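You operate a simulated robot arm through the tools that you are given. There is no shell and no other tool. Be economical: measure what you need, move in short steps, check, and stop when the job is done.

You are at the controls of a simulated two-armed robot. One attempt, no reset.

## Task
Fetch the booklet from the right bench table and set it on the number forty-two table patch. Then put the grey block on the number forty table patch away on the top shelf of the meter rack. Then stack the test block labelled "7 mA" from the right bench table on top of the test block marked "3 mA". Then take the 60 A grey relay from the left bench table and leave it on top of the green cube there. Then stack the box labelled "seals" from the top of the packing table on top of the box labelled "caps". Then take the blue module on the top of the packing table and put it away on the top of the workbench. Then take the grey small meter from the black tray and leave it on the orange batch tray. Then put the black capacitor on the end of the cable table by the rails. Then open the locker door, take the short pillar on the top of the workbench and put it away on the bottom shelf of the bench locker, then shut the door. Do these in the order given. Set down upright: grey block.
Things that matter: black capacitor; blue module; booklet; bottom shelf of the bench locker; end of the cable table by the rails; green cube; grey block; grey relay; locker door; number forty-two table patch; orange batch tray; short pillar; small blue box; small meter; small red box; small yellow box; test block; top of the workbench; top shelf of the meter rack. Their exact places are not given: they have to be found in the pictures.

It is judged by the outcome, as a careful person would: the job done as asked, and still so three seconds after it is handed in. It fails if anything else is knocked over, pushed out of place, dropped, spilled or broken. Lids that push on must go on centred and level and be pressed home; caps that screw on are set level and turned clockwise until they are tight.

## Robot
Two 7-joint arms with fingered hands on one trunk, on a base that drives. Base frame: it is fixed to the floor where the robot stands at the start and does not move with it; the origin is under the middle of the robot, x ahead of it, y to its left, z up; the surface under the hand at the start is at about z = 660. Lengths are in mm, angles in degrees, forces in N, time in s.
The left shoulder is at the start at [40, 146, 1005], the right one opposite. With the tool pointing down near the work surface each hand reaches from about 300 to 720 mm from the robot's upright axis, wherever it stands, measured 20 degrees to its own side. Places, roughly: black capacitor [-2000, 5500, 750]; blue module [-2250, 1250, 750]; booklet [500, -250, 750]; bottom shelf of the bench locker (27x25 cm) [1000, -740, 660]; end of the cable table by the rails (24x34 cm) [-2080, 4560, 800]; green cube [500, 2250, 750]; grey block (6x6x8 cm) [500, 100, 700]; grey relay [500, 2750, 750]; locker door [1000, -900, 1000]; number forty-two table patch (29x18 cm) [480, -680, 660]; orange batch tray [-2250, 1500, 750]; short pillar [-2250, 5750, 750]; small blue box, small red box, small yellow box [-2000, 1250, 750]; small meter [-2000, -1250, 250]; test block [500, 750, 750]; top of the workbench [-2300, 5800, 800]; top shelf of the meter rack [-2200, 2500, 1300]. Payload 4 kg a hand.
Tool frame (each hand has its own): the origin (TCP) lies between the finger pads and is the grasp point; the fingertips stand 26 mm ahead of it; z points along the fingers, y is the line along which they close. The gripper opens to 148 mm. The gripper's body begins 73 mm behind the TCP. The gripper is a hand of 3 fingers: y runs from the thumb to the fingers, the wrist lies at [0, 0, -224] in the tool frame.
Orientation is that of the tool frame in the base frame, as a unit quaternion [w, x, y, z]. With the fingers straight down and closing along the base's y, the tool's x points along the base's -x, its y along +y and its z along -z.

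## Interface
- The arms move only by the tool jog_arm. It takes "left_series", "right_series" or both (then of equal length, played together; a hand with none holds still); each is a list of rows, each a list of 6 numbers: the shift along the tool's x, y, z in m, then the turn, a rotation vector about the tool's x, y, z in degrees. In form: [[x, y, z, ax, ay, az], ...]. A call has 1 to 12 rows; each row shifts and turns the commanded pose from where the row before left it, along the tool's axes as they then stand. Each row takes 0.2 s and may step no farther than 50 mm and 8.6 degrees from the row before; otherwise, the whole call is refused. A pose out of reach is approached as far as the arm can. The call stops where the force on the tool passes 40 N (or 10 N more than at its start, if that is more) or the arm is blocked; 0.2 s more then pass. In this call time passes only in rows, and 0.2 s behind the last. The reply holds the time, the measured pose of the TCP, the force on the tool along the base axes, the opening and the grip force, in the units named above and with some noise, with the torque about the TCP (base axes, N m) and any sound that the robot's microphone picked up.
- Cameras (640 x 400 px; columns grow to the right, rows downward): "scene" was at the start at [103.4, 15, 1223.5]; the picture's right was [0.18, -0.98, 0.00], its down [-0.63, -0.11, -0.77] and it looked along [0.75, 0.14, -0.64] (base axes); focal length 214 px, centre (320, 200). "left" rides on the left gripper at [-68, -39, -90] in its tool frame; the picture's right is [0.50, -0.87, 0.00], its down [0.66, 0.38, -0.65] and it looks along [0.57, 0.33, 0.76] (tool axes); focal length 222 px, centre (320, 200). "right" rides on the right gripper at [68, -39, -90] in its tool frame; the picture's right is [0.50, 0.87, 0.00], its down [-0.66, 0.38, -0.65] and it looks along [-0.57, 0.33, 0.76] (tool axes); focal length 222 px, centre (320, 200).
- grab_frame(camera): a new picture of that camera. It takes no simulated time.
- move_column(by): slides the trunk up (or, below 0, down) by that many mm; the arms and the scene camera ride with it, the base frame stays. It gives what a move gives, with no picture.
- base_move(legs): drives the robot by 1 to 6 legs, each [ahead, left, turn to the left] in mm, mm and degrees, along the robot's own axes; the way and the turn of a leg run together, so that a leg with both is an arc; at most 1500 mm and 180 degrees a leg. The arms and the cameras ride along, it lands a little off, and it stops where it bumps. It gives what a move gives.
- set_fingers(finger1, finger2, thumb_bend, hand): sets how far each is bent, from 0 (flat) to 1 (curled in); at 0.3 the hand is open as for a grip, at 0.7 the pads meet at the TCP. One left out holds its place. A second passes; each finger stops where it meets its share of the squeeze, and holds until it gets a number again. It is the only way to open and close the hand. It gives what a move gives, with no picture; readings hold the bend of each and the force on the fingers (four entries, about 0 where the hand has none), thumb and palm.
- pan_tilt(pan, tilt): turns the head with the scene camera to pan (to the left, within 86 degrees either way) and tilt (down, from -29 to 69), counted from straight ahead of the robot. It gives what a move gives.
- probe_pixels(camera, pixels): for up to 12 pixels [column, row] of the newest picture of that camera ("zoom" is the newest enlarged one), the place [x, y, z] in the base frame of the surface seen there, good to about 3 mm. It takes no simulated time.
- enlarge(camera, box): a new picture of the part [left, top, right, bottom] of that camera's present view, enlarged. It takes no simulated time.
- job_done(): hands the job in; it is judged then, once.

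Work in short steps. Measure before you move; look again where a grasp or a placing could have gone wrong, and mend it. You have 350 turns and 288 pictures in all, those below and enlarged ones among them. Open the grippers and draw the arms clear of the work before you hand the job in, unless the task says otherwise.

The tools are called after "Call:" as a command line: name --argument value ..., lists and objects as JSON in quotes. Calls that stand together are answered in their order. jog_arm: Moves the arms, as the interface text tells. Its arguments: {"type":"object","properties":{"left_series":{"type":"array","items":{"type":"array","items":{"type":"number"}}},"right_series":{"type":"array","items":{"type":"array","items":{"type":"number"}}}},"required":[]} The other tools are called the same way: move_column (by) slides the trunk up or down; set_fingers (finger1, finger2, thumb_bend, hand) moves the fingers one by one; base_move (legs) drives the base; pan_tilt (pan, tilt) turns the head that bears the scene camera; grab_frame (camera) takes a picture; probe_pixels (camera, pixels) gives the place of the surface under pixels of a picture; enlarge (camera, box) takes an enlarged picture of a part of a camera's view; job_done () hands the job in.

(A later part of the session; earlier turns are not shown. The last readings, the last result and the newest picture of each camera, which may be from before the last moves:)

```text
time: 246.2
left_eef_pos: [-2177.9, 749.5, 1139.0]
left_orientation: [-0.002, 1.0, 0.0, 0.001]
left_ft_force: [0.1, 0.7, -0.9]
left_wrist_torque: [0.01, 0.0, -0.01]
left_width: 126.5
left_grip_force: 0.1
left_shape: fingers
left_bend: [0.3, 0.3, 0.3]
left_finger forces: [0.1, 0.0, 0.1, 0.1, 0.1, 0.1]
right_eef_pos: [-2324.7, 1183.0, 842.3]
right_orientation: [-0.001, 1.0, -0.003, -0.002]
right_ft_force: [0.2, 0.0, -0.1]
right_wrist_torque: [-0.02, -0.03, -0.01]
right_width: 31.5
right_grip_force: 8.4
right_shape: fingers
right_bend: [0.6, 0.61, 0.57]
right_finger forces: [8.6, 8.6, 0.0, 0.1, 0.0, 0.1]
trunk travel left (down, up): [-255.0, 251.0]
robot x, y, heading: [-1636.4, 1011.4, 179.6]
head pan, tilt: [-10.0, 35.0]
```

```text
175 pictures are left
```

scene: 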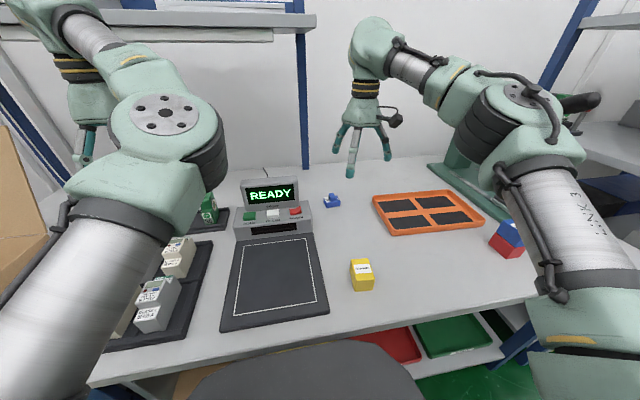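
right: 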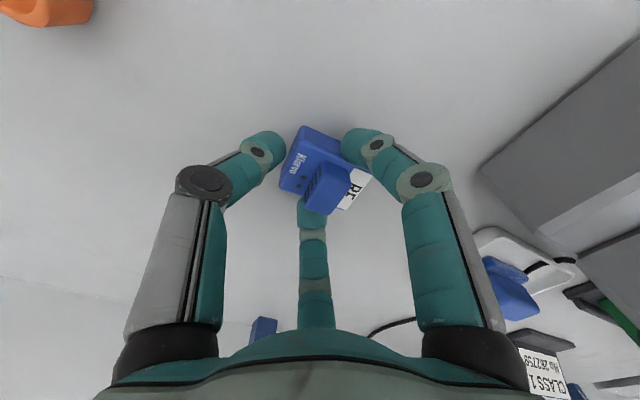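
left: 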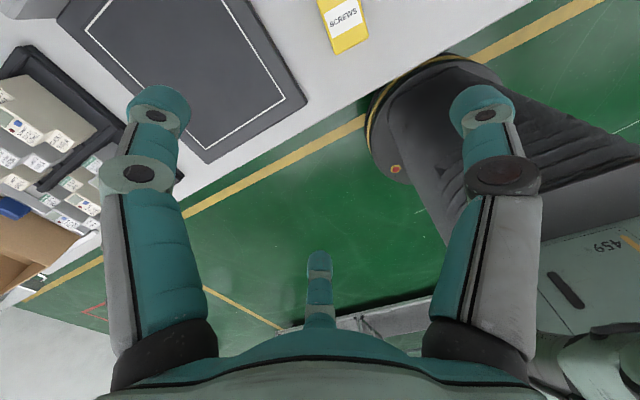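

Two fingers hold it; bring the thumb to light contact.

Call:
set_fingers --hand "right" --thumb_bend 0.61

Call:
jog_arm --right_series '[[0, 0, -0.02, 0, 0, 0], [0, 0, -0.03, 0, 0, 0]]'

Call:
grab_frame --camera "right"

```text
time: 247.2
left_eef_pos: [-2176.2, 748.9, 1138.1]
left_orientation: [-0.001, 1.0, -0.001, 0.002]
left_ft_force: [0.6, -0.2, -0.2]
left_wrist_torque: [0.0, 0.01, 0.0]
left_width: 126.8
left_grip_force: 0.2
left_shape: fingers
left_bend: [0.3, 0.3, 0.3]
left_finger forces: [0.0, 0.0, 0.0, 0.0, 0.1, 0.0]
right_eef_pos: [-2325.1, 1183.3, 842.4]
right_orientation: [0.0, 1.0, -0.004, -0.003]
right_ft_force: [0.0, 0.2, 0.3]
right_wrist_torque: [0.0, -0.02, -0.02]
right_width: 28.2
right_grip_force: 9.9
right_shape: fingers
right_bend: [0.6, 0.61, 0.6]
right_finger forces: [8.5, 8.7, 0.0, 0.1, 1.9, 0.0]
trunk travel left (down, up): [-255.0, 251.0]
robot x, y, heading: [-1645.5, 1011.2, 180.0]
head pan, tilt: [-10.0, 35.0]
```

```text
time: 247.8
left_eef_pos: [-2175.7, 750.0, 1138.1]
left_orientation: [-0.001, 1.0, -0.001, 0.001]
left_ft_force: [-0.3, 0.2, -0.5]
left_wrist_torque: [0.02, -0.02, 0.0]
left_width: 126.5
left_grip_force: 0.1
left_shape: fingers
left_bend: [0.3, 0.3, 0.3]
left_finger forces: [0.1, 0.0, 0.0, 0.0, 0.0, 0.0]
right_eef_pos: [-2323.8, 1183.1, 893.6]
right_orientation: [0.0, 1.0, -0.004, -0.002]
right_ft_force: [0.0, -0.6, -0.4]
right_wrist_torque: [-0.01, 0.01, -0.03]
right_width: 28.2
right_grip_force: 9.7
right_shape: fingers
right_bend: [0.6, 0.61, 0.6]
right_finger forces: [8.7, 8.8, 0.1, 0.0, 2.0, 0.0]
trunk travel left (down, up): [-255.0, 251.0]
robot x, y, heading: [-1641.9, 1010.4, 179.6]
head pan, tilt: [-10.0, 35.0]
```

```text
174 pictures are left
```

right: 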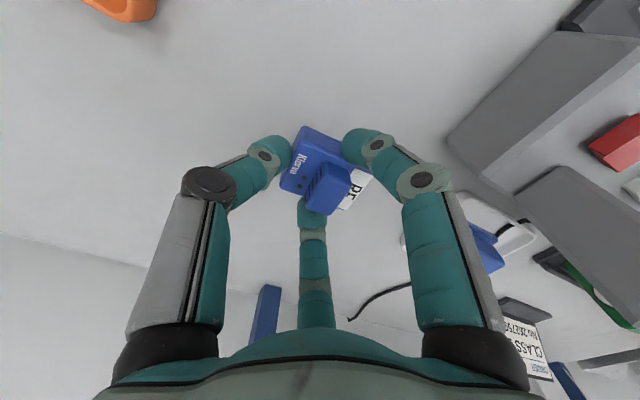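

Held level. Lift, back out, and drive along the aisle toward the workbench.

Call:
jog_arm --right_series '[[0, 0, -0.04, 0, 0, 0], [0.02, 0, -0.04, 0, 0, 0]]'

Call:
base_move --legs '[[-650, 0, 0], [0, -1500, 0], [0, -1300, 0]]'

Call:
pan_tilt --pan -60 --tilt 20

Call:
grab_frame --camera "scene"

Call:
grab_frame --camera "right"

```text
time: 248.4
left_eef_pos: [-2176.6, 750.2, 1138.2]
left_orientation: [-0.002, 1.0, -0.001, 0.002]
left_ft_force: [0.4, -0.3, -0.8]
left_wrist_torque: [0.02, -0.01, -0.01]
left_width: 126.9
left_grip_force: 0.1
left_shape: fingers
left_bend: [0.3, 0.3, 0.3]
left_finger forces: [0.1, 0.1, 0.0, 0.0, 0.1, 0.0]
right_eef_pos: [-2302.4, 1181.8, 972.6]
right_orientation: [0.001, 1.0, -0.003, -0.002]
right_ft_force: [-0.1, -0.3, -0.2]
right_wrist_torque: [-0.01, 0.04, 0.01]
right_width: 27.8
right_grip_force: 9.8
right_shape: fingers
right_bend: [0.6, 0.61, 0.6]
right_finger forces: [8.8, 8.8, 0.0, 0.0, 1.9, 0.1]
trunk travel left (down, up): [-255.0, 251.0]
robot x, y, heading: [-1642.0, 1013.4, 179.8]
head pan, tilt: [-10.0, 35.0]
```

```text
time: 265.1
left_eef_pos: [-1517.7, 3548.3, 1137.6]
left_orientation: [-0.002, 1.0, 0.0, 0.002]
left_ft_force: [-0.7, 0.4, -0.4]
left_wrist_torque: [-0.01, -0.05, 0.0]
left_width: 126.7
left_grip_force: 0.0
left_shape: fingers
left_bend: [0.3, 0.3, 0.3]
left_finger forces: [0.0, 0.0, 0.0, 0.0, 0.0, 0.1]
right_eef_pos: [-1644.3, 3980.8, 973.2]
right_orientation: [-0.001, 1.0, -0.001, -0.001]
right_ft_force: [0.0, 0.5, 0.0]
right_wrist_torque: [-0.02, 0.01, 0.0]
right_width: 27.7
right_grip_force: 9.6
right_shape: fingers
right_bend: [0.6, 0.61, 0.6]
right_finger forces: [8.7, 8.7, 0.1, 0.0, 1.9, 0.0]
trunk travel left (down, up): [-255.0, 251.0]
robot x, y, heading: [-980.2, 3809.9, 179.6]
head pan, tilt: [-10.0, 35.0]
```

```text
time: 266.3
left_eef_pos: [-1517.2, 3547.6, 1138.3]
left_orientation: [-0.002, 1.0, -0.001, 0.003]
left_ft_force: [0.1, 0.5, 0.6]
left_wrist_torque: [-0.01, 0.03, 0.05]
left_width: 126.6
left_grip_force: 0.1
left_shape: fingers
left_bend: [0.3, 0.3, 0.3]
left_finger forces: [0.0, 0.1, 0.0, 0.0, 0.0, 0.0]
right_eef_pos: [-1644.0, 3981.3, 972.6]
right_orientation: [0.0, 1.0, -0.001, -0.002]
right_ft_force: [0.7, -0.9, -1.0]
right_wrist_torque: [0.0, 0.0, 0.02]
right_width: 27.8
right_grip_force: 9.5
right_shape: fingers
right_bend: [0.6, 0.61, 0.6]
right_finger forces: [8.6, 8.8, 0.1, 0.1, 2.0, 0.1]
trunk travel left (down, up): [-255.0, 251.0]
robot x, y, heading: [-983.5, 3808.0, 179.9]
head pan, tilt: [-60.0, 20.0]
```

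```text
173 pictures are left
```

scene: 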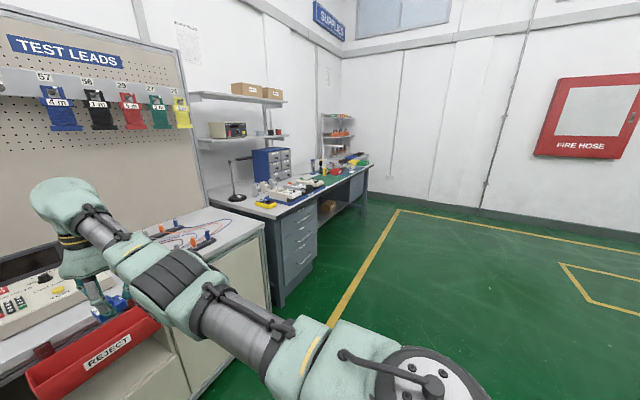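

```text
172 pictures are left
```

right: 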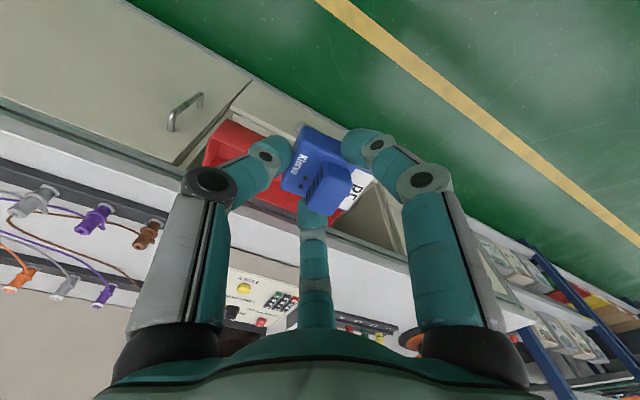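

Continue 1500 mm further along.

Call:
base_move --legs '[[0, -1450, 0]]'

Call:
pan_tilt --pan -5 --tilt 25

Call:
grab_frame --camera "scene"

```text
time: 273.4
left_eef_pos: [-1524.8, 4963.4, 1138.1]
left_orientation: [-0.002, 1.0, 0.009, 0.002]
left_ft_force: [0.4, 0.1, 0.2]
left_wrist_torque: [0.03, 0.04, 0.04]
left_width: 126.5
left_grip_force: 0.1
left_shape: fingers
left_bend: [0.3, 0.3, 0.3]
left_finger forces: [0.0, 0.1, 0.0, 0.0, 0.0, 0.0]
right_eef_pos: [-1659.7, 5392.3, 973.4]
right_orientation: [0.0, 1.0, 0.008, -0.001]
right_ft_force: [0.0, -0.7, -1.0]
right_wrist_torque: [-0.02, 0.01, -0.04]
right_width: 27.8
right_grip_force: 9.7
right_shape: fingers
right_bend: [0.6, 0.61, 0.6]
right_finger forces: [8.7, 8.9, 0.0, 0.0, 1.9, 0.0]
trunk travel left (down, up): [-255.0, 251.0]
robot x, y, heading: [-993.9, 5237.9, -178.4]
head pan, tilt: [-60.0, 20.0]
```

```text
time: 274.6
left_eef_pos: [-1525.8, 4962.7, 1139.0]
left_orientation: [-0.003, 1.0, 0.01, 0.002]
left_ft_force: [-0.3, 0.4, -0.3]
left_wrist_torque: [0.01, 0.02, 0.01]
left_width: 127.0
left_grip_force: 0.0
left_shape: fingers
left_bend: [0.3, 0.3, 0.3]
left_finger forces: [0.1, 0.0, 0.0, 0.0, 0.0, 0.1]
right_eef_pos: [-1661.2, 5393.2, 973.0]
right_orientation: [-0.001, 1.0, 0.008, -0.001]
right_ft_force: [-0.3, 0.1, -1.3]
right_wrist_torque: [-0.01, 0.01, 0.01]
right_width: 27.8
right_grip_force: 9.8
right_shape: fingers
right_bend: [0.6, 0.61, 0.6]
right_finger forces: [8.6, 8.8, 0.1, 0.0, 1.9, 0.0]
trunk travel left (down, up): [-255.0, 251.0]
robot x, y, heading: [-991.2, 5233.5, -179.0]
head pan, tilt: [-5.0, 25.0]
```

```text
171 pictures are left
```

scene: 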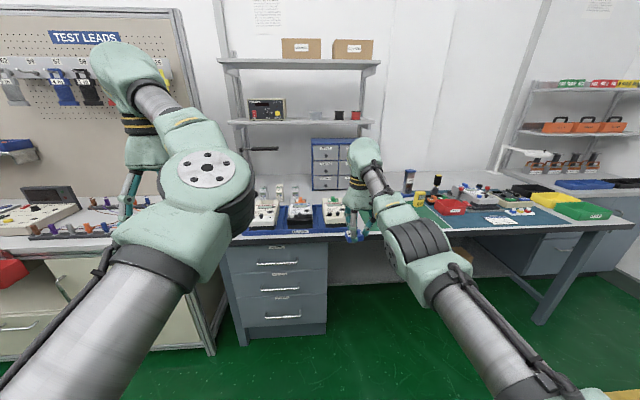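

Zoom on the workbench surface.

Call:
enlarge --camera "scene" --box '[390, 160, 640, 250]'

Call:
enlarge --camera "scene" --box '[220, 160, 400, 250]'

```text
2.56 times, centred on (515, 205) of scene
```

zoom: 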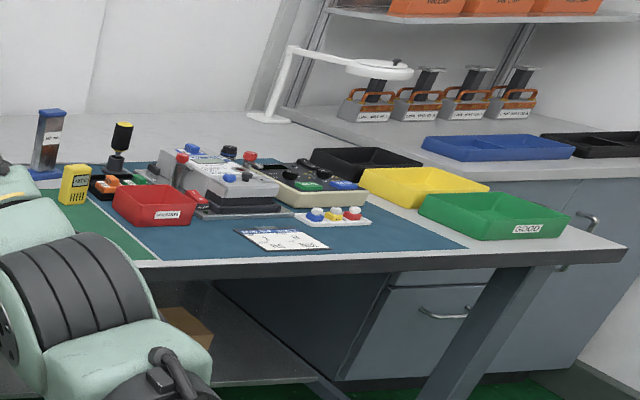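

```text
3.56 times, centred on (310, 205) of scene
```

zoom: 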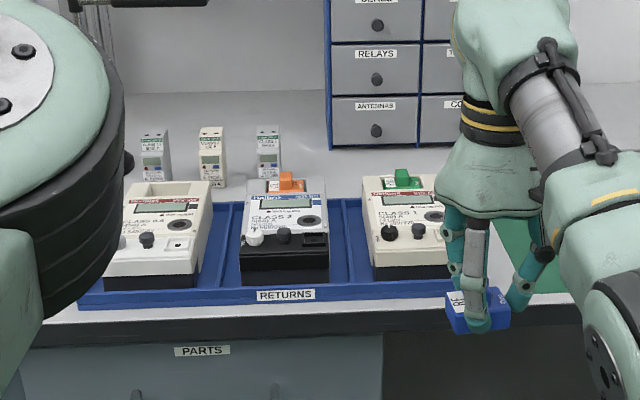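

Move further right for a better view of the mat area.

Call:
base_move --legs '[[0, -480, -1]]'

Call:
pan_tilt --pan 0 --tilt 28

Call:
grab_frame --camera "scene"

Call:
enlarge --camera "scene" --box '[230, 150, 390, 250]'

```text
time: 277.5
left_eef_pos: [-1534.3, 5450.2, 1137.9]
left_orientation: [-0.002, 1.0, -0.001, 0.003]
left_ft_force: [0.1, -0.7, -0.5]
left_wrist_torque: [0.01, 0.01, -0.02]
left_width: 126.9
left_grip_force: 0.1
left_shape: fingers
left_bend: [0.3, 0.3, 0.3]
left_finger forces: [0.1, 0.0, 0.0, 0.1, 0.0, 0.0]
right_eef_pos: [-1659.3, 5881.9, 972.8]
right_orientation: [0.001, 1.0, -0.003, -0.002]
right_ft_force: [0.3, 0.2, -0.7]
right_wrist_torque: [0.02, 0.02, -0.01]
right_width: 27.9
right_grip_force: 9.9
right_shape: fingers
right_bend: [0.6, 0.61, 0.6]
right_finger forces: [8.6, 8.8, 0.0, 0.1, 1.8, 0.0]
trunk travel left (down, up): [-255.0, 251.0]
robot x, y, heading: [-999.7, 5707.6, 179.9]
head pan, tilt: [-5.0, 25.0]
```

```text
time: 278.1
left_eef_pos: [-1534.2, 5448.6, 1138.0]
left_orientation: [-0.001, 1.0, -0.001, 0.002]
left_ft_force: [0.1, 0.0, -0.1]
left_wrist_torque: [0.0, 0.01, 0.03]
left_width: 126.7
left_grip_force: 0.0
left_shape: fingers
left_bend: [0.3, 0.3, 0.3]
left_finger forces: [0.0, 0.0, 0.1, 0.0, 0.0, 0.0]
right_eef_pos: [-1659.9, 5882.2, 973.2]
right_orientation: [0.0, 1.0, -0.002, -0.001]
right_ft_force: [0.9, 0.9, 0.0]
right_wrist_torque: [-0.02, 0.02, 0.0]
right_width: 27.9
right_grip_force: 9.5
right_shape: fingers
right_bend: [0.6, 0.61, 0.6]
right_finger forces: [8.8, 8.8, 0.0, 0.0, 2.0, 0.0]
trunk travel left (down, up): [-255.0, 251.0]
robot x, y, heading: [-997.9, 5707.8, 180.0]
head pan, tilt: [0.0, 28.0]
```

```text
168 pictures are left
```

scene: 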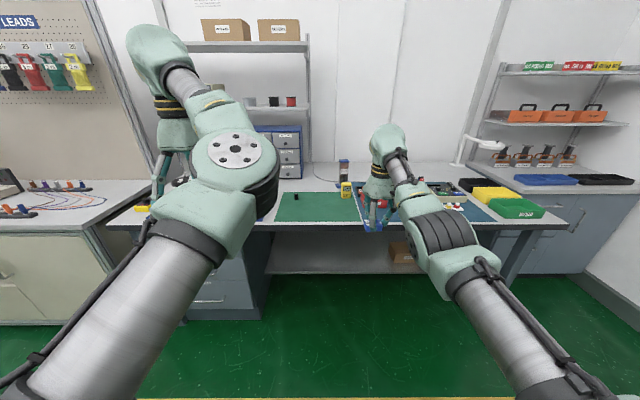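

```text
4.00 times, centred on (310, 200) of scene
```

zoom: 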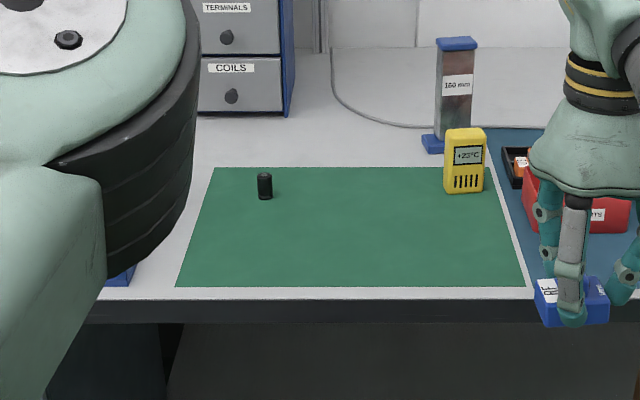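

The black capacitor (265,186) and a "160 mm" pillar (457,90) are visible. I probe free spots and these objects.

Call:
probe_pixels --camera "zoom" --pixels '[[265, 176], [265, 198], [457, 40], [455, 150], [465, 185], [400, 240], [300, 240], [520, 285], [350, 130], [215, 170], [180, 285], [457, 85]]'

```text
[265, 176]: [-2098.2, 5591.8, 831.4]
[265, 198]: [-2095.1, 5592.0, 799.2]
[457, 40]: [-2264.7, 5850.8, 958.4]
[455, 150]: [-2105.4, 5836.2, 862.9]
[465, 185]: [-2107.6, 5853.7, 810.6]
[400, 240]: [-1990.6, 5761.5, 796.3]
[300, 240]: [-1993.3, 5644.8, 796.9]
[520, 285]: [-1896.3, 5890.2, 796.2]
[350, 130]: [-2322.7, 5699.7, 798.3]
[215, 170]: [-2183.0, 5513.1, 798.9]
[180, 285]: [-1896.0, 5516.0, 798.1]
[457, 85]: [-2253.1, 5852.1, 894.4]
```

Place the module on the mat around (−2040,5735). Drive left 145 and forward 375.

Call:
base_move --legs '[[0, 140, 0], [375, 0, 0]]'

Call:
jog_arm --right_series '[[0, 0, 0.04, 0, 0, 0], [0, 0, 0.04, 0, 0, 0], [0, 0, 0.03, 0, 0, 0]]'

Call:
grab_frame --camera "right"

Call:
grab_frame --camera "scene"

```text
time: 281.5
left_eef_pos: [-1915.9, 5315.1, 1138.3]
left_orientation: [-0.002, 1.0, -0.003, 0.002]
left_ft_force: [-0.7, 0.2, 0.2]
left_wrist_torque: [0.01, 0.01, 0.0]
left_width: 126.7
left_grip_force: 0.1
left_shape: fingers
left_bend: [0.3, 0.3, 0.3]
left_finger forces: [0.0, 0.0, 0.0, 0.0, 0.1, 0.0]
right_eef_pos: [-2038.8, 5748.1, 973.1]
right_orientation: [0.0, 1.0, -0.006, -0.003]
right_ft_force: [-0.1, -0.4, 0.1]
right_wrist_torque: [0.06, -0.03, 0.0]
right_width: 27.9
right_grip_force: 9.5
right_shape: fingers
right_bend: [0.6, 0.61, 0.6]
right_finger forces: [8.6, 8.8, 0.0, 0.0, 1.9, 0.0]
trunk travel left (down, up): [-255.0, 251.0]
robot x, y, heading: [-1379.6, 5575.1, 179.6]
head pan, tilt: [0.0, 28.0]
```

```text
time: 282.3
left_eef_pos: [-1914.5, 5315.0, 1137.2]
left_orientation: [-0.002, 1.0, -0.004, 0.001]
left_ft_force: [-1.2, 0.3, -0.3]
left_wrist_torque: [0.02, 0.01, 0.0]
left_width: 126.6
left_grip_force: 0.0
left_shape: fingers
left_bend: [0.3, 0.3, 0.3]
left_finger forces: [0.1, 0.0, 0.0, 0.0, 0.1, 0.1]
right_eef_pos: [-2038.7, 5748.6, 862.4]
right_orientation: [0.0, 1.0, -0.005, -0.001]
right_ft_force: [0.1, -0.6, -1.2]
right_wrist_torque: [0.0, -0.02, 0.0]
right_width: 27.8
right_grip_force: 10.2
right_shape: fingers
right_bend: [0.6, 0.61, 0.6]
right_finger forces: [8.6, 8.8, 0.0, 0.0, 1.9, 0.1]
trunk travel left (down, up): [-255.0, 251.0]
robot x, y, heading: [-1376.1, 5573.7, 179.4]
head pan, tilt: [0.0, 28.0]
```

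```text
166 pictures are left
```

right: 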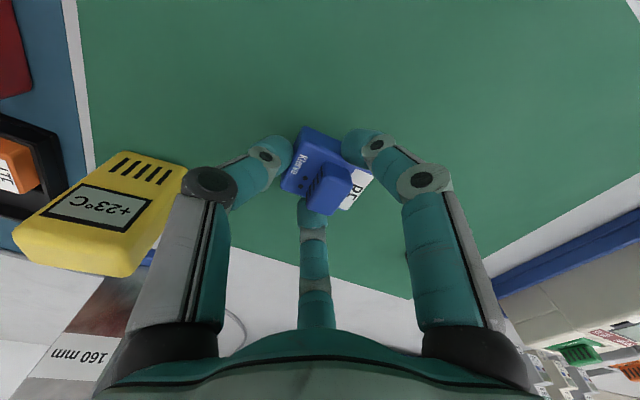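

```text
165 pictures are left
```

scene: 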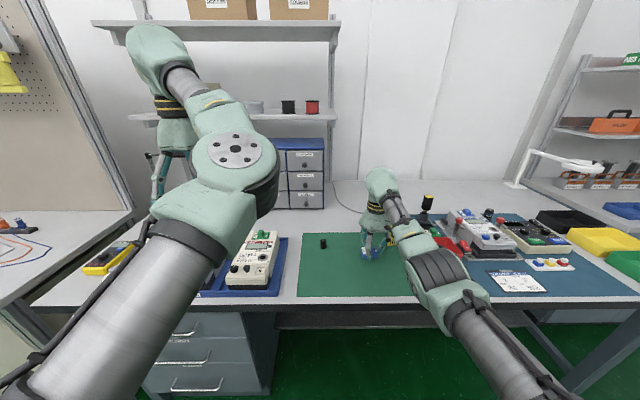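

Clear. Lower to contact (expected TCP≈839).

Call:
jog_arm --right_series '[[0, 0, 0.016, 0, 0, 0], [0, 0, 0.004, 0, 0, 0], [0, 0, 0.002, 0, 0, 0], [0, 0, 0.001, 0, 0, 0]]'

```text
time: 283.3
left_eef_pos: [-1913.7, 5313.4, 1137.6]
left_orientation: [-0.002, 1.0, -0.004, 0.0]
left_ft_force: [0.7, 0.3, 0.5]
left_wrist_torque: [0.0, 0.0, 0.02]
left_width: 126.9
left_grip_force: 0.0
left_shape: fingers
left_bend: [0.3, 0.3, 0.3]
left_finger forces: [0.0, 0.1, 0.1, 0.0, 0.1, 0.0]
right_eef_pos: [-2039.4, 5749.4, 841.0]
right_orientation: [0.0, 1.0, -0.005, -0.004]
right_ft_force: [0.1, 1.3, 5.3]
right_wrist_torque: [-0.04, -0.01, -0.01]
right_width: 27.5
right_grip_force: 10.8
right_shape: fingers
right_bend: [0.6, 0.61, 0.6]
right_finger forces: [9.5, 9.8, 0.1, 0.0, 2.3, 0.0]
trunk travel left (down, up): [-255.0, 251.0]
robot x, y, heading: [-1379.7, 5576.3, 179.5]
head pan, tilt: [0.0, 28.0]
```

Contact. Release and rise; then view.

Call:
set_fingers --hand "right" --finger1 0.3 --finger2 0.3 --thumb_bend 0.3

Call:
jog_arm --right_series '[[0, 0, -0.04, 0, 0, 0], [0, 0, -0.05, 0, 0, 0], [0, 0, -0.05, 0, 0, 0], [0, 0, -0.05, 0, 0, 0]]'

Call:
grab_frame --camera "right"

Call:
enlarge --camera "scene" --box '[290, 180, 450, 300]'

```text
time: 284.3
left_eef_pos: [-1913.1, 5315.4, 1138.1]
left_orientation: [-0.002, 1.0, -0.004, 0.001]
left_ft_force: [-0.1, -0.3, -0.1]
left_wrist_torque: [-0.01, 0.03, 0.0]
left_width: 127.0
left_grip_force: 0.1
left_shape: fingers
left_bend: [0.3, 0.3, 0.3]
left_finger forces: [0.1, 0.0, 0.0, 0.0, 0.0, 0.1]
right_eef_pos: [-2038.5, 5749.2, 839.0]
right_orientation: [0.0, 1.0, -0.006, -0.002]
right_ft_force: [0.0, -0.1, 0.3]
right_wrist_torque: [0.03, 0.02, 0.01]
right_width: 126.7
right_grip_force: 0.1
right_shape: fingers
right_bend: [0.3, 0.3, 0.3]
right_finger forces: [0.1, 0.0, 0.1, 0.1, 0.0, 0.1]
trunk travel left (down, up): [-255.0, 251.0]
robot x, y, heading: [-1375.1, 5576.4, 179.4]
head pan, tilt: [0.0, 28.0]
```

```text
time: 285.3
left_eef_pos: [-1913.0, 5314.8, 1138.1]
left_orientation: [-0.002, 1.0, -0.003, 0.0]
left_ft_force: [-0.1, 0.1, 0.2]
left_wrist_torque: [0.0, 0.06, 0.02]
left_width: 127.0
left_grip_force: 0.1
left_shape: fingers
left_bend: [0.3, 0.3, 0.3]
left_finger forces: [0.0, 0.0, 0.0, 0.0, 0.1, 0.1]
right_eef_pos: [-2038.1, 5749.9, 1029.9]
right_orientation: [0.0, 1.0, -0.005, -0.003]
right_ft_force: [-0.7, -0.1, 0.5]
right_wrist_torque: [0.01, 0.0, -0.01]
right_width: 126.6
right_grip_force: 0.2
right_shape: fingers
right_bend: [0.3, 0.3, 0.3]
right_finger forces: [0.0, 0.0, 0.0, 0.0, 0.0, 0.0]
trunk travel left (down, up): [-255.0, 251.0]
robot x, y, heading: [-1375.5, 5573.7, 179.7]
head pan, tilt: [0.0, 28.0]
```

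```text
164 pictures are left
```

right: 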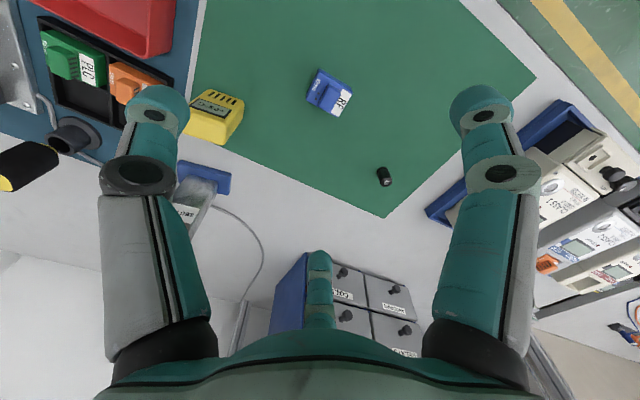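

```text
3.33 times, centred on (370, 240) of scene
```

zoom: 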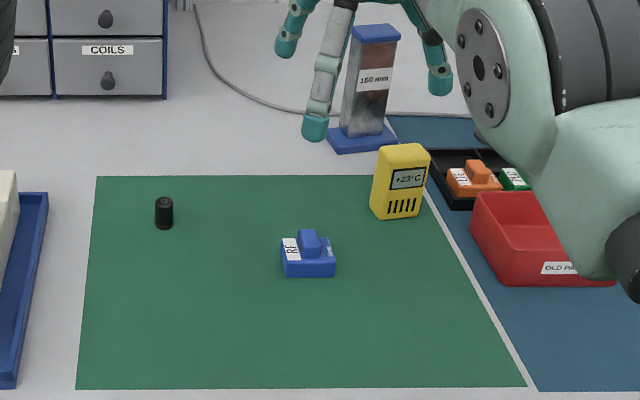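

Module is placed. Next the grey small meter; the hint puts its black tray near (−2000,−1250, z≈250). I drive back down the aisle to look there.

Call:
base_move --legs '[[-380, 0, 0], [0, 1500, 0], [0, 1500, 0], [0, 1500, 0], [0, 1200, 0]]'

Call:
pan_tilt --pan 40 --tilt 25

Call:
grab_frame --camera "scene"

```text
time: 314.5
left_eef_pos: [-1577.8, -386.1, 1138.1]
left_orientation: [-0.001, 1.0, -0.013, 0.002]
left_ft_force: [-0.7, -0.2, 0.4]
left_wrist_torque: [-0.02, 0.01, 0.03]
left_width: 126.7
left_grip_force: 0.1
left_shape: fingers
left_bend: [0.3, 0.3, 0.3]
left_finger forces: [0.1, 0.1, 0.1, 0.1, 0.0, 0.1]
right_eef_pos: [-1694.4, 50.5, 1027.0]
right_orientation: [-0.001, 1.0, -0.015, -0.003]
right_ft_force: [-0.6, 0.4, 0.6]
right_wrist_torque: [-0.02, -0.02, 0.0]
right_width: 126.8
right_grip_force: 0.1
right_shape: fingers
right_bend: [0.3, 0.3, 0.3]
right_finger forces: [0.1, 0.0, 0.1, 0.1, 0.1, 0.1]
trunk travel left (down, up): [-255.0, 251.0]
robot x, y, heading: [-1037.6, -136.8, 178.7]
head pan, tilt: [0.0, 28.0]
```

```text
time: 315.5
left_eef_pos: [-1578.5, -385.0, 1138.8]
left_orientation: [-0.001, 1.0, -0.012, 0.003]
left_ft_force: [0.2, -0.1, 0.1]
left_wrist_torque: [-0.01, 0.01, 0.02]
left_width: 126.5
left_grip_force: 0.1
left_shape: fingers
left_bend: [0.3, 0.3, 0.3]
left_finger forces: [0.0, 0.0, 0.0, 0.1, 0.1, 0.0]
right_eef_pos: [-1696.0, 50.5, 1028.7]
right_orientation: [0.0, 1.0, -0.014, -0.002]
right_ft_force: [0.3, 0.0, -0.4]
right_wrist_torque: [0.01, 0.0, 0.0]
right_width: 126.5
right_grip_force: 0.1
right_shape: fingers
right_bend: [0.3, 0.3, 0.3]
right_finger forces: [0.0, 0.0, 0.1, 0.0, 0.0, 0.0]
trunk travel left (down, up): [-255.0, 251.0]
robot x, y, heading: [-1033.3, -136.5, 178.5]
head pan, tilt: [40.0, 25.0]
```

```text
162 pictures are left
```

scene: 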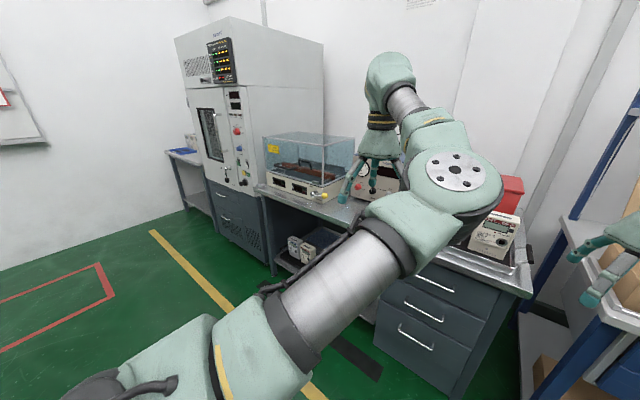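

There are meters on a lower shelf near (300,248). Zoom.

Call:
enlarge --camera "scene" --box '[240, 200, 360, 290]'

```text
4.44 times, centred on (300, 245) of scene
```

zoom: 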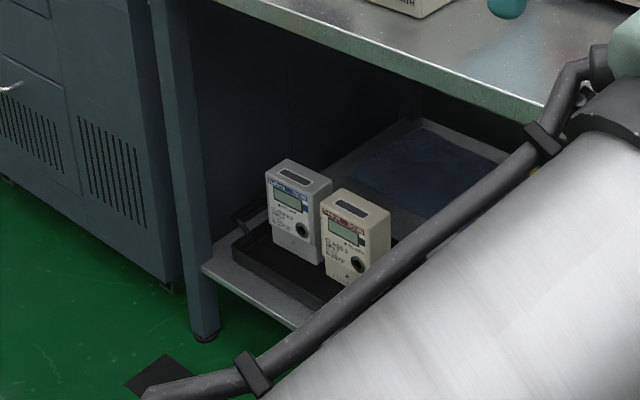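

A black tray on the under-shelf holds a grey meter (blue label) and a beige one. Probe.

Call:
probe_pixels --camera "zoom" --pixels '[[285, 165], [268, 182], [305, 255], [325, 185], [275, 235], [340, 200], [350, 280], [210, 265], [300, 320], [240, 245], [540, 115], [210, 330]]'

```text
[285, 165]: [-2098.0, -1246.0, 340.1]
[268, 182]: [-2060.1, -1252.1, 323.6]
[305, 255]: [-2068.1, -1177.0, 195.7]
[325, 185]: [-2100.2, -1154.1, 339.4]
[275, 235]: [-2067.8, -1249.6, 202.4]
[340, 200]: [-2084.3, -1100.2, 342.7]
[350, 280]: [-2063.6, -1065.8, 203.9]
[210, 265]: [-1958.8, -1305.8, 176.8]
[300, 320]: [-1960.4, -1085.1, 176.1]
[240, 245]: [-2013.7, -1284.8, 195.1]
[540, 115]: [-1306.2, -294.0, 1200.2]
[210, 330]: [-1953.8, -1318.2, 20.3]
```

Plan: reach under the table with the tool pointing forward and 30° down, fingers on the meter's sides, thumb over the top. I test the 90° roll with the left hand here in free space.

Call:
jog_arm --left_series '[[0, 0, 0, 0, 0, -8.2], [0, 0, 0, 0, 0, -8.2], [0, 0, 0, 0, 0, -8.2], [0, 0, 0, 0, 0, -8.2], [0, 0, 0, 0, 0, -8.2], [0, 0, 0, 0, 0, -8.2], [0, 0, 0, 0, 0, -8.2], [0, 0, 0, 0, 0, -8.2], [0, 0, 0, 0, 0, -8.2], [0, 0, 0, 0, 0, -8.2], [0, 0, 0, 0, 0, -8]]'

```text
time: 317.9
left_eef_pos: [-1364.6, -494.4, 1075.3]
left_orientation: [-0.001, 0.715, 0.699, 0.002]
left_ft_force: [0.6, 0.0, 0.5]
left_wrist_torque: [-0.01, -0.02, -0.01]
left_width: 127.0
left_grip_force: 0.0
left_shape: fingers
left_bend: [0.3, 0.3, 0.3]
left_finger forces: [0.0, 0.0, 0.0, 0.0, 0.1, 0.1]
left hand out of reach, approached as far as the arm can: row 4, 5, 6, 7, 8, 9, 10, 11
right_eef_pos: [-1693.6, 50.3, 1028.3]
right_orientation: [0.0, 1.0, -0.014, -0.002]
right_ft_force: [0.2, 0.1, 0.3]
right_wrist_torque: [0.01, 0.01, -0.03]
right_width: 126.7
right_grip_force: 0.1
right_shape: fingers
right_bend: [0.3, 0.3, 0.3]
right_finger forces: [0.0, 0.0, 0.1, 0.1, 0.1, 0.1]
trunk travel left (down, up): [-255.0, 251.0]
robot x, y, heading: [-1033.4, -135.6, 178.4]
head pan, tilt: [40.0, 25.0]
```

Orientation reached (hand moved nearer). Now tilt 60° about tool x.

Call:
jog_arm --left_series '[[0, 0, 0, 8.5, 0, 0], [0, 0, 0, 8.5, 0, 0], [0, 0, 0, 8.5, 0, 0], [0, 0, 0, 8.5, 0, 0], [0, 0, 0, 8.5, 0, 0], [0, 0, 0, 8.5, 0, 0], [0, 0, 0, 8.5, 0, 0]]'

Call:
pan_tilt --pan 40 --tilt 35

Call:
grab_frame --camera "scene"

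```text
time: 319.5
left_eef_pos: [-1398.3, -538.8, 1114.1]
left_orientation: [-0.357, 0.62, 0.608, -0.345]
left_ft_force: [0.7, 0.4, -0.3]
left_wrist_torque: [0.01, -0.02, -0.01]
left_width: 126.5
left_grip_force: 0.1
left_shape: fingers
left_bend: [0.3, 0.3, 0.3]
left_finger forces: [0.1, 0.0, 0.0, 0.0, 0.0, 0.0]
left hand out of reach, approached as far as the arm can: row 5, 6, 7
right_eef_pos: [-1693.2, 49.9, 1028.8]
right_orientation: [0.0, 1.0, -0.013, -0.003]
right_ft_force: [0.1, 0.1, 0.0]
right_wrist_torque: [-0.03, 0.0, -0.04]
right_width: 127.0
right_grip_force: 0.0
right_shape: fingers
right_bend: [0.3, 0.3, 0.3]
right_finger forces: [0.0, 0.0, 0.1, 0.0, 0.0, 0.1]
trunk travel left (down, up): [-255.0, 251.0]
robot x, y, heading: [-1032.9, -138.1, 178.5]
head pan, tilt: [40.0, 25.0]
```

```text
time: 320.2
left_eef_pos: [-1398.0, -538.7, 1114.6]
left_orientation: [-0.354, 0.621, 0.608, -0.344]
left_ft_force: [-0.2, 0.3, -0.6]
left_wrist_torque: [0.01, 0.01, -0.01]
left_width: 126.6
left_grip_force: 0.0
left_shape: fingers
left_bend: [0.3, 0.3, 0.3]
left_finger forces: [0.0, 0.0, 0.0, 0.1, 0.0, 0.0]
right_eef_pos: [-1694.4, 50.3, 1028.7]
right_orientation: [0.0, 1.0, -0.014, -0.002]
right_ft_force: [0.4, -0.5, 0.1]
right_wrist_torque: [-0.01, 0.01, 0.02]
right_width: 126.6
right_grip_force: 0.0
right_shape: fingers
right_bend: [0.3, 0.3, 0.3]
right_finger forces: [0.0, 0.0, 0.1, 0.0, 0.0, 0.0]
trunk travel left (down, up): [-255.0, 251.0]
robot x, y, heading: [-1033.4, -138.5, 178.4]
head pan, tilt: [40.0, 35.0]
```

```text
160 pictures are left
```

scene: 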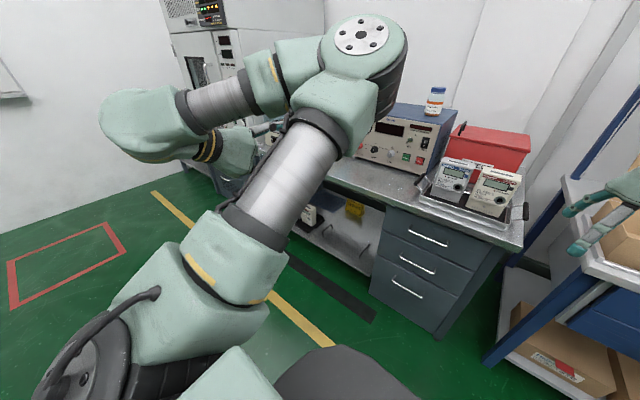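

The orientation works. Lower the trunk and test reaching down to z≈300 here in the aisle.

Call:
move_column --by -255

Call:
jog_arm --left_series '[[0, 0.0386, 0.023, 0, 0, 0], [0, 0.0386, 0.023, 0, 0, 0], [0, 0.0386, 0.023, 0, 0, 0], [0, 0.0386, 0.023, 0, 0, 0], [0, 0.0386, 0.023, 0, 0, 0], [0, 0.0386, 0.023, 0, 0, 0], [0, 0.0386, 0.023, 0, 0, 0], [0, 0.0386, 0.023, 0, 0, 0], [0, 0.0386, 0.023, 0, 0, 0], [0, 0.0386, 0.023, 0, 0, 0]]'

Call:
grab_frame --camera "scene"

```text
time: 322.9
left_eef_pos: [-1398.8, -538.9, 860.1]
left_orientation: [-0.355, 0.621, 0.608, -0.344]
left_ft_force: [0.2, -0.8, 0.4]
left_wrist_torque: [0.0, -0.01, 0.03]
left_width: 126.4
left_grip_force: 0.0
left_shape: fingers
left_bend: [0.3, 0.3, 0.3]
left_finger forces: [0.0, 0.1, 0.0, 0.0, 0.0, 0.1]
right_eef_pos: [-1694.9, 50.4, 774.1]
right_orientation: [0.0, 1.0, -0.014, -0.003]
right_ft_force: [-0.3, 0.3, -0.6]
right_wrist_torque: [-0.06, 0.02, 0.01]
right_width: 126.8
right_grip_force: 0.0
right_shape: fingers
right_bend: [0.3, 0.3, 0.3]
right_finger forces: [0.0, 0.1, 0.0, 0.1, 0.1, 0.0]
trunk travel left (down, up): [0.0, 506.0]
robot x, y, heading: [-1033.3, -141.6, 178.7]
head pan, tilt: [40.0, 35.0]
```

```text
time: 325.1
left_eef_pos: [-1420.4, -568.2, 420.7]
left_orientation: [-0.355, 0.622, 0.608, -0.343]
left_ft_force: [-0.1, -0.2, -0.2]
left_wrist_torque: [0.0, 0.01, 0.0]
left_width: 126.9
left_grip_force: 0.1
left_shape: fingers
left_bend: [0.3, 0.3, 0.3]
left_finger forces: [0.0, 0.0, 0.0, 0.1, 0.0, 0.0]
left hand out of reach, approached as far as the arm can: row 1, 2, 3
right_eef_pos: [-1695.3, 50.4, 773.3]
right_orientation: [-0.001, 1.0, -0.014, -0.002]
right_ft_force: [0.4, -1.0, 1.1]
right_wrist_torque: [0.0, 0.0, 0.0]
right_width: 126.5
right_grip_force: 0.0
right_shape: fingers
right_bend: [0.3, 0.3, 0.3]
right_finger forces: [0.1, 0.0, 0.0, 0.1, 0.0, 0.0]
trunk travel left (down, up): [0.0, 506.0]
robot x, y, heading: [-1034.5, -139.0, 178.4]
head pan, tilt: [40.0, 35.0]
```

```text
159 pictures are left
```

scene: 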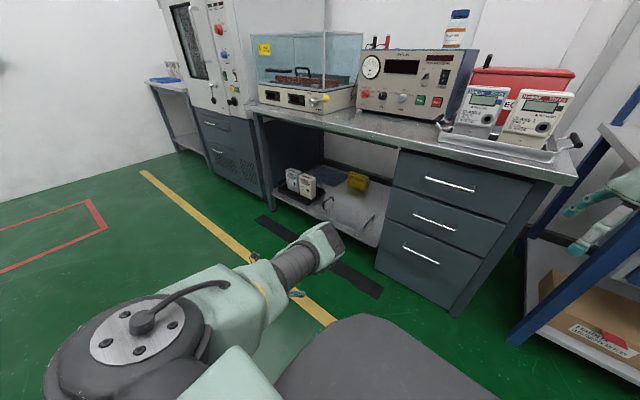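

The arm reaches down well. Now measure the meters accurately.

Call:
enlarge --camera "scene" --box '[265, 150, 345, 215]'

```text
6.15 times, centred on (305, 182) of scene
```

zoom: 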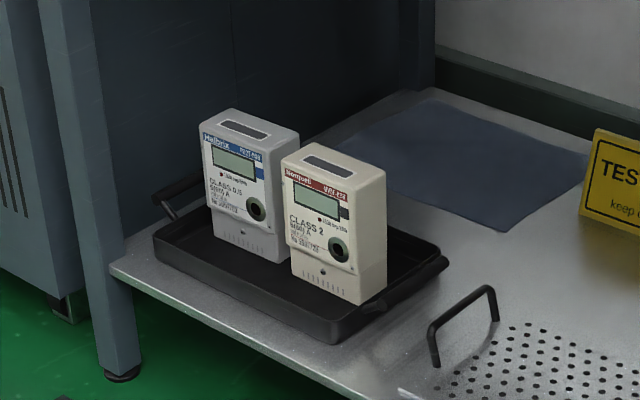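

Call:
probe_pixels --camera "zoom" --pixels '[[204, 138], [266, 155], [232, 112], [297, 135], [276, 258], [215, 230], [285, 175], [310, 145], [382, 180], [360, 300], [290, 255], [245, 130]]'

Call:
probe_pixels --camera "zoom" --pixels '[[160, 250], [330, 340], [430, 265], [110, 265], [90, 300], [375, 395], [240, 270], [400, 250], [355, 210], [470, 70]]'

```text
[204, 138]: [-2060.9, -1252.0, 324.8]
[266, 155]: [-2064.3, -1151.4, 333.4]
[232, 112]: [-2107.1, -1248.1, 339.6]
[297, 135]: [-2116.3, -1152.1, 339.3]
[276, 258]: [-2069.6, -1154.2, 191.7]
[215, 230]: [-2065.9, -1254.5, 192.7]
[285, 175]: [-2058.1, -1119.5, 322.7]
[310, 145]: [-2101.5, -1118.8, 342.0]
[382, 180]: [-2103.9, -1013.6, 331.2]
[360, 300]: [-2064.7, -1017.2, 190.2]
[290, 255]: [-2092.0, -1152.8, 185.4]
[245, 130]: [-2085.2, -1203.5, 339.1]
```

```text
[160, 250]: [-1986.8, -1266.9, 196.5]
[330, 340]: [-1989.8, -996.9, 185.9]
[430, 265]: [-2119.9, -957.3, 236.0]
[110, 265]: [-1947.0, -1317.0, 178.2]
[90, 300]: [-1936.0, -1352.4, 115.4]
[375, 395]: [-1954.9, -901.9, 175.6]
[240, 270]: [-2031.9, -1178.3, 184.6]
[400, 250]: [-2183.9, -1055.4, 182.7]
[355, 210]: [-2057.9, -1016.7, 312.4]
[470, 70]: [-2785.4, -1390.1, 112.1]
```

Grey meter: x −2062…−2115, y −1253…−1152, z 183…340; the beige one starts at y −1119 (33 mm gap). I test reach for forward 480, z 300.

Call:
jog_arm --left_series '[[0, 0.0136, 0.0357, 0, 0, 0], [0, 0.0136, 0.0357, 0, 0, 0], [0, 0.0136, 0.0357, 0, 0, 0], [0, 0.0136, 0.0357, 0, 0, 0]]'

Call:
set_fingers --hand "left" --finger1 0.25 --finger2 0.25 --thumb_bend 0.2

Call:
grab_frame --camera "left"

```text
time: 326.1
left_eef_pos: [-1475.3, -564.8, 337.0]
left_orientation: [-0.356, 0.622, 0.606, -0.346]
left_ft_force: [-1.1, -0.1, 0.2]
left_wrist_torque: [0.01, 0.02, 0.0]
left_width: 126.8
left_grip_force: 0.1
left_shape: fingers
left_bend: [0.3, 0.3, 0.3]
left_finger forces: [0.0, 0.0, 0.0, 0.1, 0.1, 0.0]
left hand out of reach, approached as far as the arm can: row 3, 4
right_eef_pos: [-1694.1, 50.8, 774.4]
right_orientation: [0.0, 1.0, -0.014, -0.002]
right_ft_force: [-0.1, -0.7, 0.6]
right_wrist_torque: [0.01, 0.0, -0.02]
right_width: 126.7
right_grip_force: 0.0
right_shape: fingers
right_bend: [0.3, 0.3, 0.3]
right_finger forces: [0.1, 0.1, 0.0, 0.0, 0.1, 0.0]
trunk travel left (down, up): [0.0, 506.0]
robot x, y, heading: [-1038.2, -135.7, 178.5]
head pan, tilt: [40.0, 35.0]
```

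```text
time: 327.1
left_eef_pos: [-1476.6, -563.7, 338.4]
left_orientation: [-0.356, 0.623, 0.605, -0.346]
left_ft_force: [-0.5, -0.1, 0.2]
left_wrist_torque: [0.0, 0.04, 0.02]
left_width: 141.6
left_grip_force: 0.1
left_shape: fingers
left_bend: [0.25, 0.25, 0.2]
left_finger forces: [0.0, 0.0, 0.0, 0.0, 0.1, 0.0]
right_eef_pos: [-1694.5, 51.1, 773.8]
right_orientation: [0.0, 1.0, -0.014, -0.003]
right_ft_force: [0.2, 0.1, 1.0]
right_wrist_torque: [0.02, 0.01, 0.02]
right_width: 127.1
right_grip_force: 0.0
right_shape: fingers
right_bend: [0.3, 0.3, 0.3]
right_finger forces: [0.1, 0.1, 0.0, 0.1, 0.0, 0.0]
trunk travel left (down, up): [0.0, 506.0]
robot x, y, heading: [-1034.2, -135.5, 178.3]
head pan, tilt: [40.0, 35.0]
```

```text
157 pictures are left
```

left: 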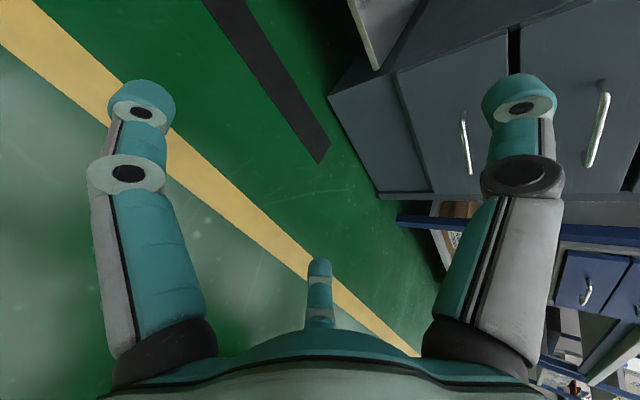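

Limit at z 338. Try nearer to the robot's midline (tool x = +y).

Call:
jog_arm --left_series '[[0.035, 0, 0, 0, 0, 0], [0.035, 0, 0, 0, 0, 0], [0.035, 0, 0, 0, 0, 0], [0, 0.017, 0.01, 0, 0, 0], [0, 0.017, 0.01, 0, 0, 0], [0, -0.01, 0.017, 0, 0, 0], [0, -0.01, 0.017, 0, 0, 0], [0, -0.01, 0.017, 0, 0, 0], [0, -0.01, 0.017, 0, 0, 0]]'

```text
time: 329.1
left_eef_pos: [-1476.9, -482.9, 346.8]
left_orientation: [-0.356, 0.623, 0.605, -0.344]
left_ft_force: [-0.7, 0.1, -0.2]
left_wrist_torque: [0.0, 0.0, 0.01]
left_width: 142.1
left_grip_force: 0.0
left_shape: fingers
left_bend: [0.25, 0.25, 0.2]
left_finger forces: [0.0, 0.1, 0.0, 0.0, 0.0, 0.0]
left hand out of reach, approached as far as the arm can: row 3, 4, 5, 6, 7, 8, 9
right_eef_pos: [-1694.2, 50.4, 774.1]
right_orientation: [0.0, 1.0, -0.014, -0.003]
right_ft_force: [0.1, -0.3, 0.6]
right_wrist_torque: [-0.01, 0.01, 0.02]
right_width: 126.7
right_grip_force: 0.0
right_shape: fingers
right_bend: [0.3, 0.3, 0.3]
right_finger forces: [0.0, 0.1, 0.1, 0.1, 0.0, 0.1]
trunk travel left (down, up): [0.0, 506.0]
robot x, y, heading: [-1034.7, -136.8, 178.7]
head pan, tilt: [40.0, 35.0]
```

Try a steeper tool (45° down) and lower again.

Call:
jog_arm --left_series '[[0, 0, 0, -7.5, 0, 0], [0, 0, 0, -7.5, 0, 0], [0, 0.0141, 0.0141, 0, 0, 0], [0, 0.0141, 0.0141, 0, 0, 0], [0, 0.0141, 0.0141, 0, 0, 0], [0, -0.0141, 0.0141, 0, 0, 0], [0, -0.0141, 0.0141, 0, 0, 0], [0, -0.0141, 0.0141, 0, 0, 0]]'

```text
time: 330.9
left_eef_pos: [-1425.0, -512.4, 354.7]
left_orientation: [-0.271, 0.663, 0.646, -0.263]
left_ft_force: [0.7, 1.0, -0.3]
left_wrist_torque: [0.03, 0.0, -0.01]
left_width: 141.8
left_grip_force: 0.1
left_shape: fingers
left_bend: [0.25, 0.25, 0.2]
left_finger forces: [0.0, 0.0, 0.0, 0.0, 0.1, 0.0]
left hand out of reach, approached as far as the arm can: row 1, 2, 3, 4, 5, 6, 7, 8
right_eef_pos: [-1695.0, 49.6, 773.1]
right_orientation: [0.0, 1.0, -0.014, -0.002]
right_ft_force: [-1.0, 1.0, 1.3]
right_wrist_torque: [-0.02, 0.01, 0.01]
right_width: 126.6
right_grip_force: 0.0
right_shape: fingers
right_bend: [0.3, 0.3, 0.3]
right_finger forces: [0.0, 0.0, 0.0, 0.0, 0.1, 0.0]
trunk travel left (down, up): [0.0, 506.0]
robot x, y, heading: [-1038.9, -136.8, 178.4]
head pan, tilt: [40.0, 35.0]
```

I need the table's geometry to plan; probe its top edge and underside.

Call:
enlarge --camera "scene" --box '[230, 80, 430, 220]'

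Call:
probe_pixels --camera "zoom" --pixels '[[100, 85], [300, 150], [500, 205], [90, 130], [115, 320], [300, 165], [200, 250], [500, 235]]'

```text
2.86 times, centred on (330, 150) of scene
```

zoom: 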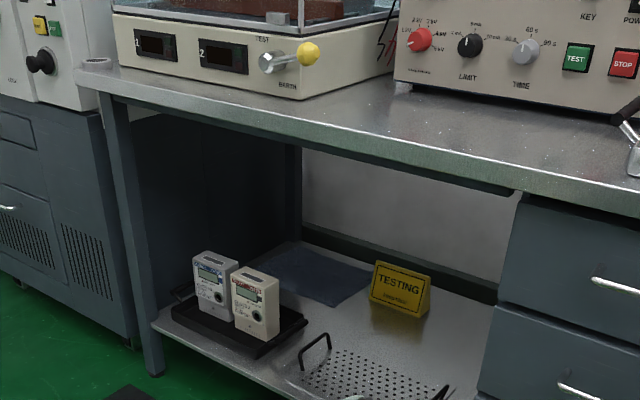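

```text
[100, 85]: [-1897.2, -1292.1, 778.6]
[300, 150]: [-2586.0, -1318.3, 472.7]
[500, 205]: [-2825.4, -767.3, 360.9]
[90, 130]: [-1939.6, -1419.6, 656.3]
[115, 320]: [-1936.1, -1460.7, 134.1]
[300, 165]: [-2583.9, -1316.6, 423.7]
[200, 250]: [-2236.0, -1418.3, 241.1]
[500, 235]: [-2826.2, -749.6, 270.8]
```

I'll instead test the natural orientation (tool vertical, fingers on the meter's front/back faces, thumb in the gap). First restore that orientation here.

Call:
jog_arm --left_series '[[0, 0, 0, -8.5, 0, 0], [0, 0, 0, -8.5, 0, 0], [0, 0, 0, -8.5, 0, 0], [0, 0, 0, -8.5, 0, 0], [0, 0, 0, -8.5, 0, 0], [0, 0, 0, -2, 0, 0]]'

Call:
jog_arm --left_series '[[0, 0, 0, 0, 0, 8.2], [0, 0, 0, 0, 0, 8.2], [0, 0, 0, 0, 0, 8.2], [0, 0, 0, 0, 0, 8.2], [0, 0, 0, 0, 0, 8.2], [0, 0, 0, 0, 0, 8.2], [0, 0, 0, 0, 0, 8.2], [0, 0, 0, 0, 0, 8.2], [0, 0, 0, 0, 0, 8.2], [0, 0, 0, 0, 0, 8.2], [0, 0, 0, 0, 0, 8]]'

```text
time: 332.3
left_eef_pos: [-1251.6, -544.7, 444.8]
left_orientation: [0.0, 0.716, 0.698, 0.002]
left_ft_force: [0.4, 0.5, -0.6]
left_wrist_torque: [-0.02, 0.0, 0.0]
left_width: 141.9
left_grip_force: 0.0
left_shape: fingers
left_bend: [0.25, 0.25, 0.2]
left_finger forces: [0.0, 0.0, 0.0, 0.1, 0.0, 0.0]
left hand out of reach, approached as far as the arm can: row 1, 2, 3, 4, 5, 6
right_eef_pos: [-1694.0, 49.6, 773.7]
right_orientation: [0.001, 1.0, -0.014, -0.002]
right_ft_force: [-0.1, 0.9, 0.1]
right_wrist_torque: [-0.03, -0.02, 0.0]
right_width: 126.6
right_grip_force: 0.0
right_shape: fingers
right_bend: [0.3, 0.3, 0.3]
right_finger forces: [0.1, 0.1, 0.0, 0.0, 0.0, 0.0]
trunk travel left (down, up): [0.0, 506.0]
robot x, y, heading: [-1036.2, -136.6, 178.5]
head pan, tilt: [40.0, 35.0]
```

```text
time: 334.7
left_eef_pos: [-1251.6, -545.5, 444.3]
left_orientation: [-0.002, 1.0, -0.014, 0.002]
left_ft_force: [-0.9, 0.4, -0.4]
left_wrist_torque: [0.0, -0.01, 0.0]
left_width: 141.8
left_grip_force: 0.0
left_shape: fingers
left_bend: [0.25, 0.25, 0.2]
left_finger forces: [0.1, 0.0, 0.0, 0.1, 0.0, 0.0]
right_eef_pos: [-1694.6, 51.9, 773.8]
right_orientation: [0.0, 1.0, -0.014, -0.003]
right_ft_force: [0.3, 0.8, 0.2]
right_wrist_torque: [0.02, 0.0, 0.02]
right_width: 126.6
right_grip_force: 0.0
right_shape: fingers
right_bend: [0.3, 0.3, 0.3]
right_finger forces: [0.1, 0.0, 0.1, 0.1, 0.0, 0.1]
trunk travel left (down, up): [0.0, 506.0]
robot x, y, heading: [-1033.9, -136.6, 178.4]
head pan, tilt: [40.0, 35.0]
```

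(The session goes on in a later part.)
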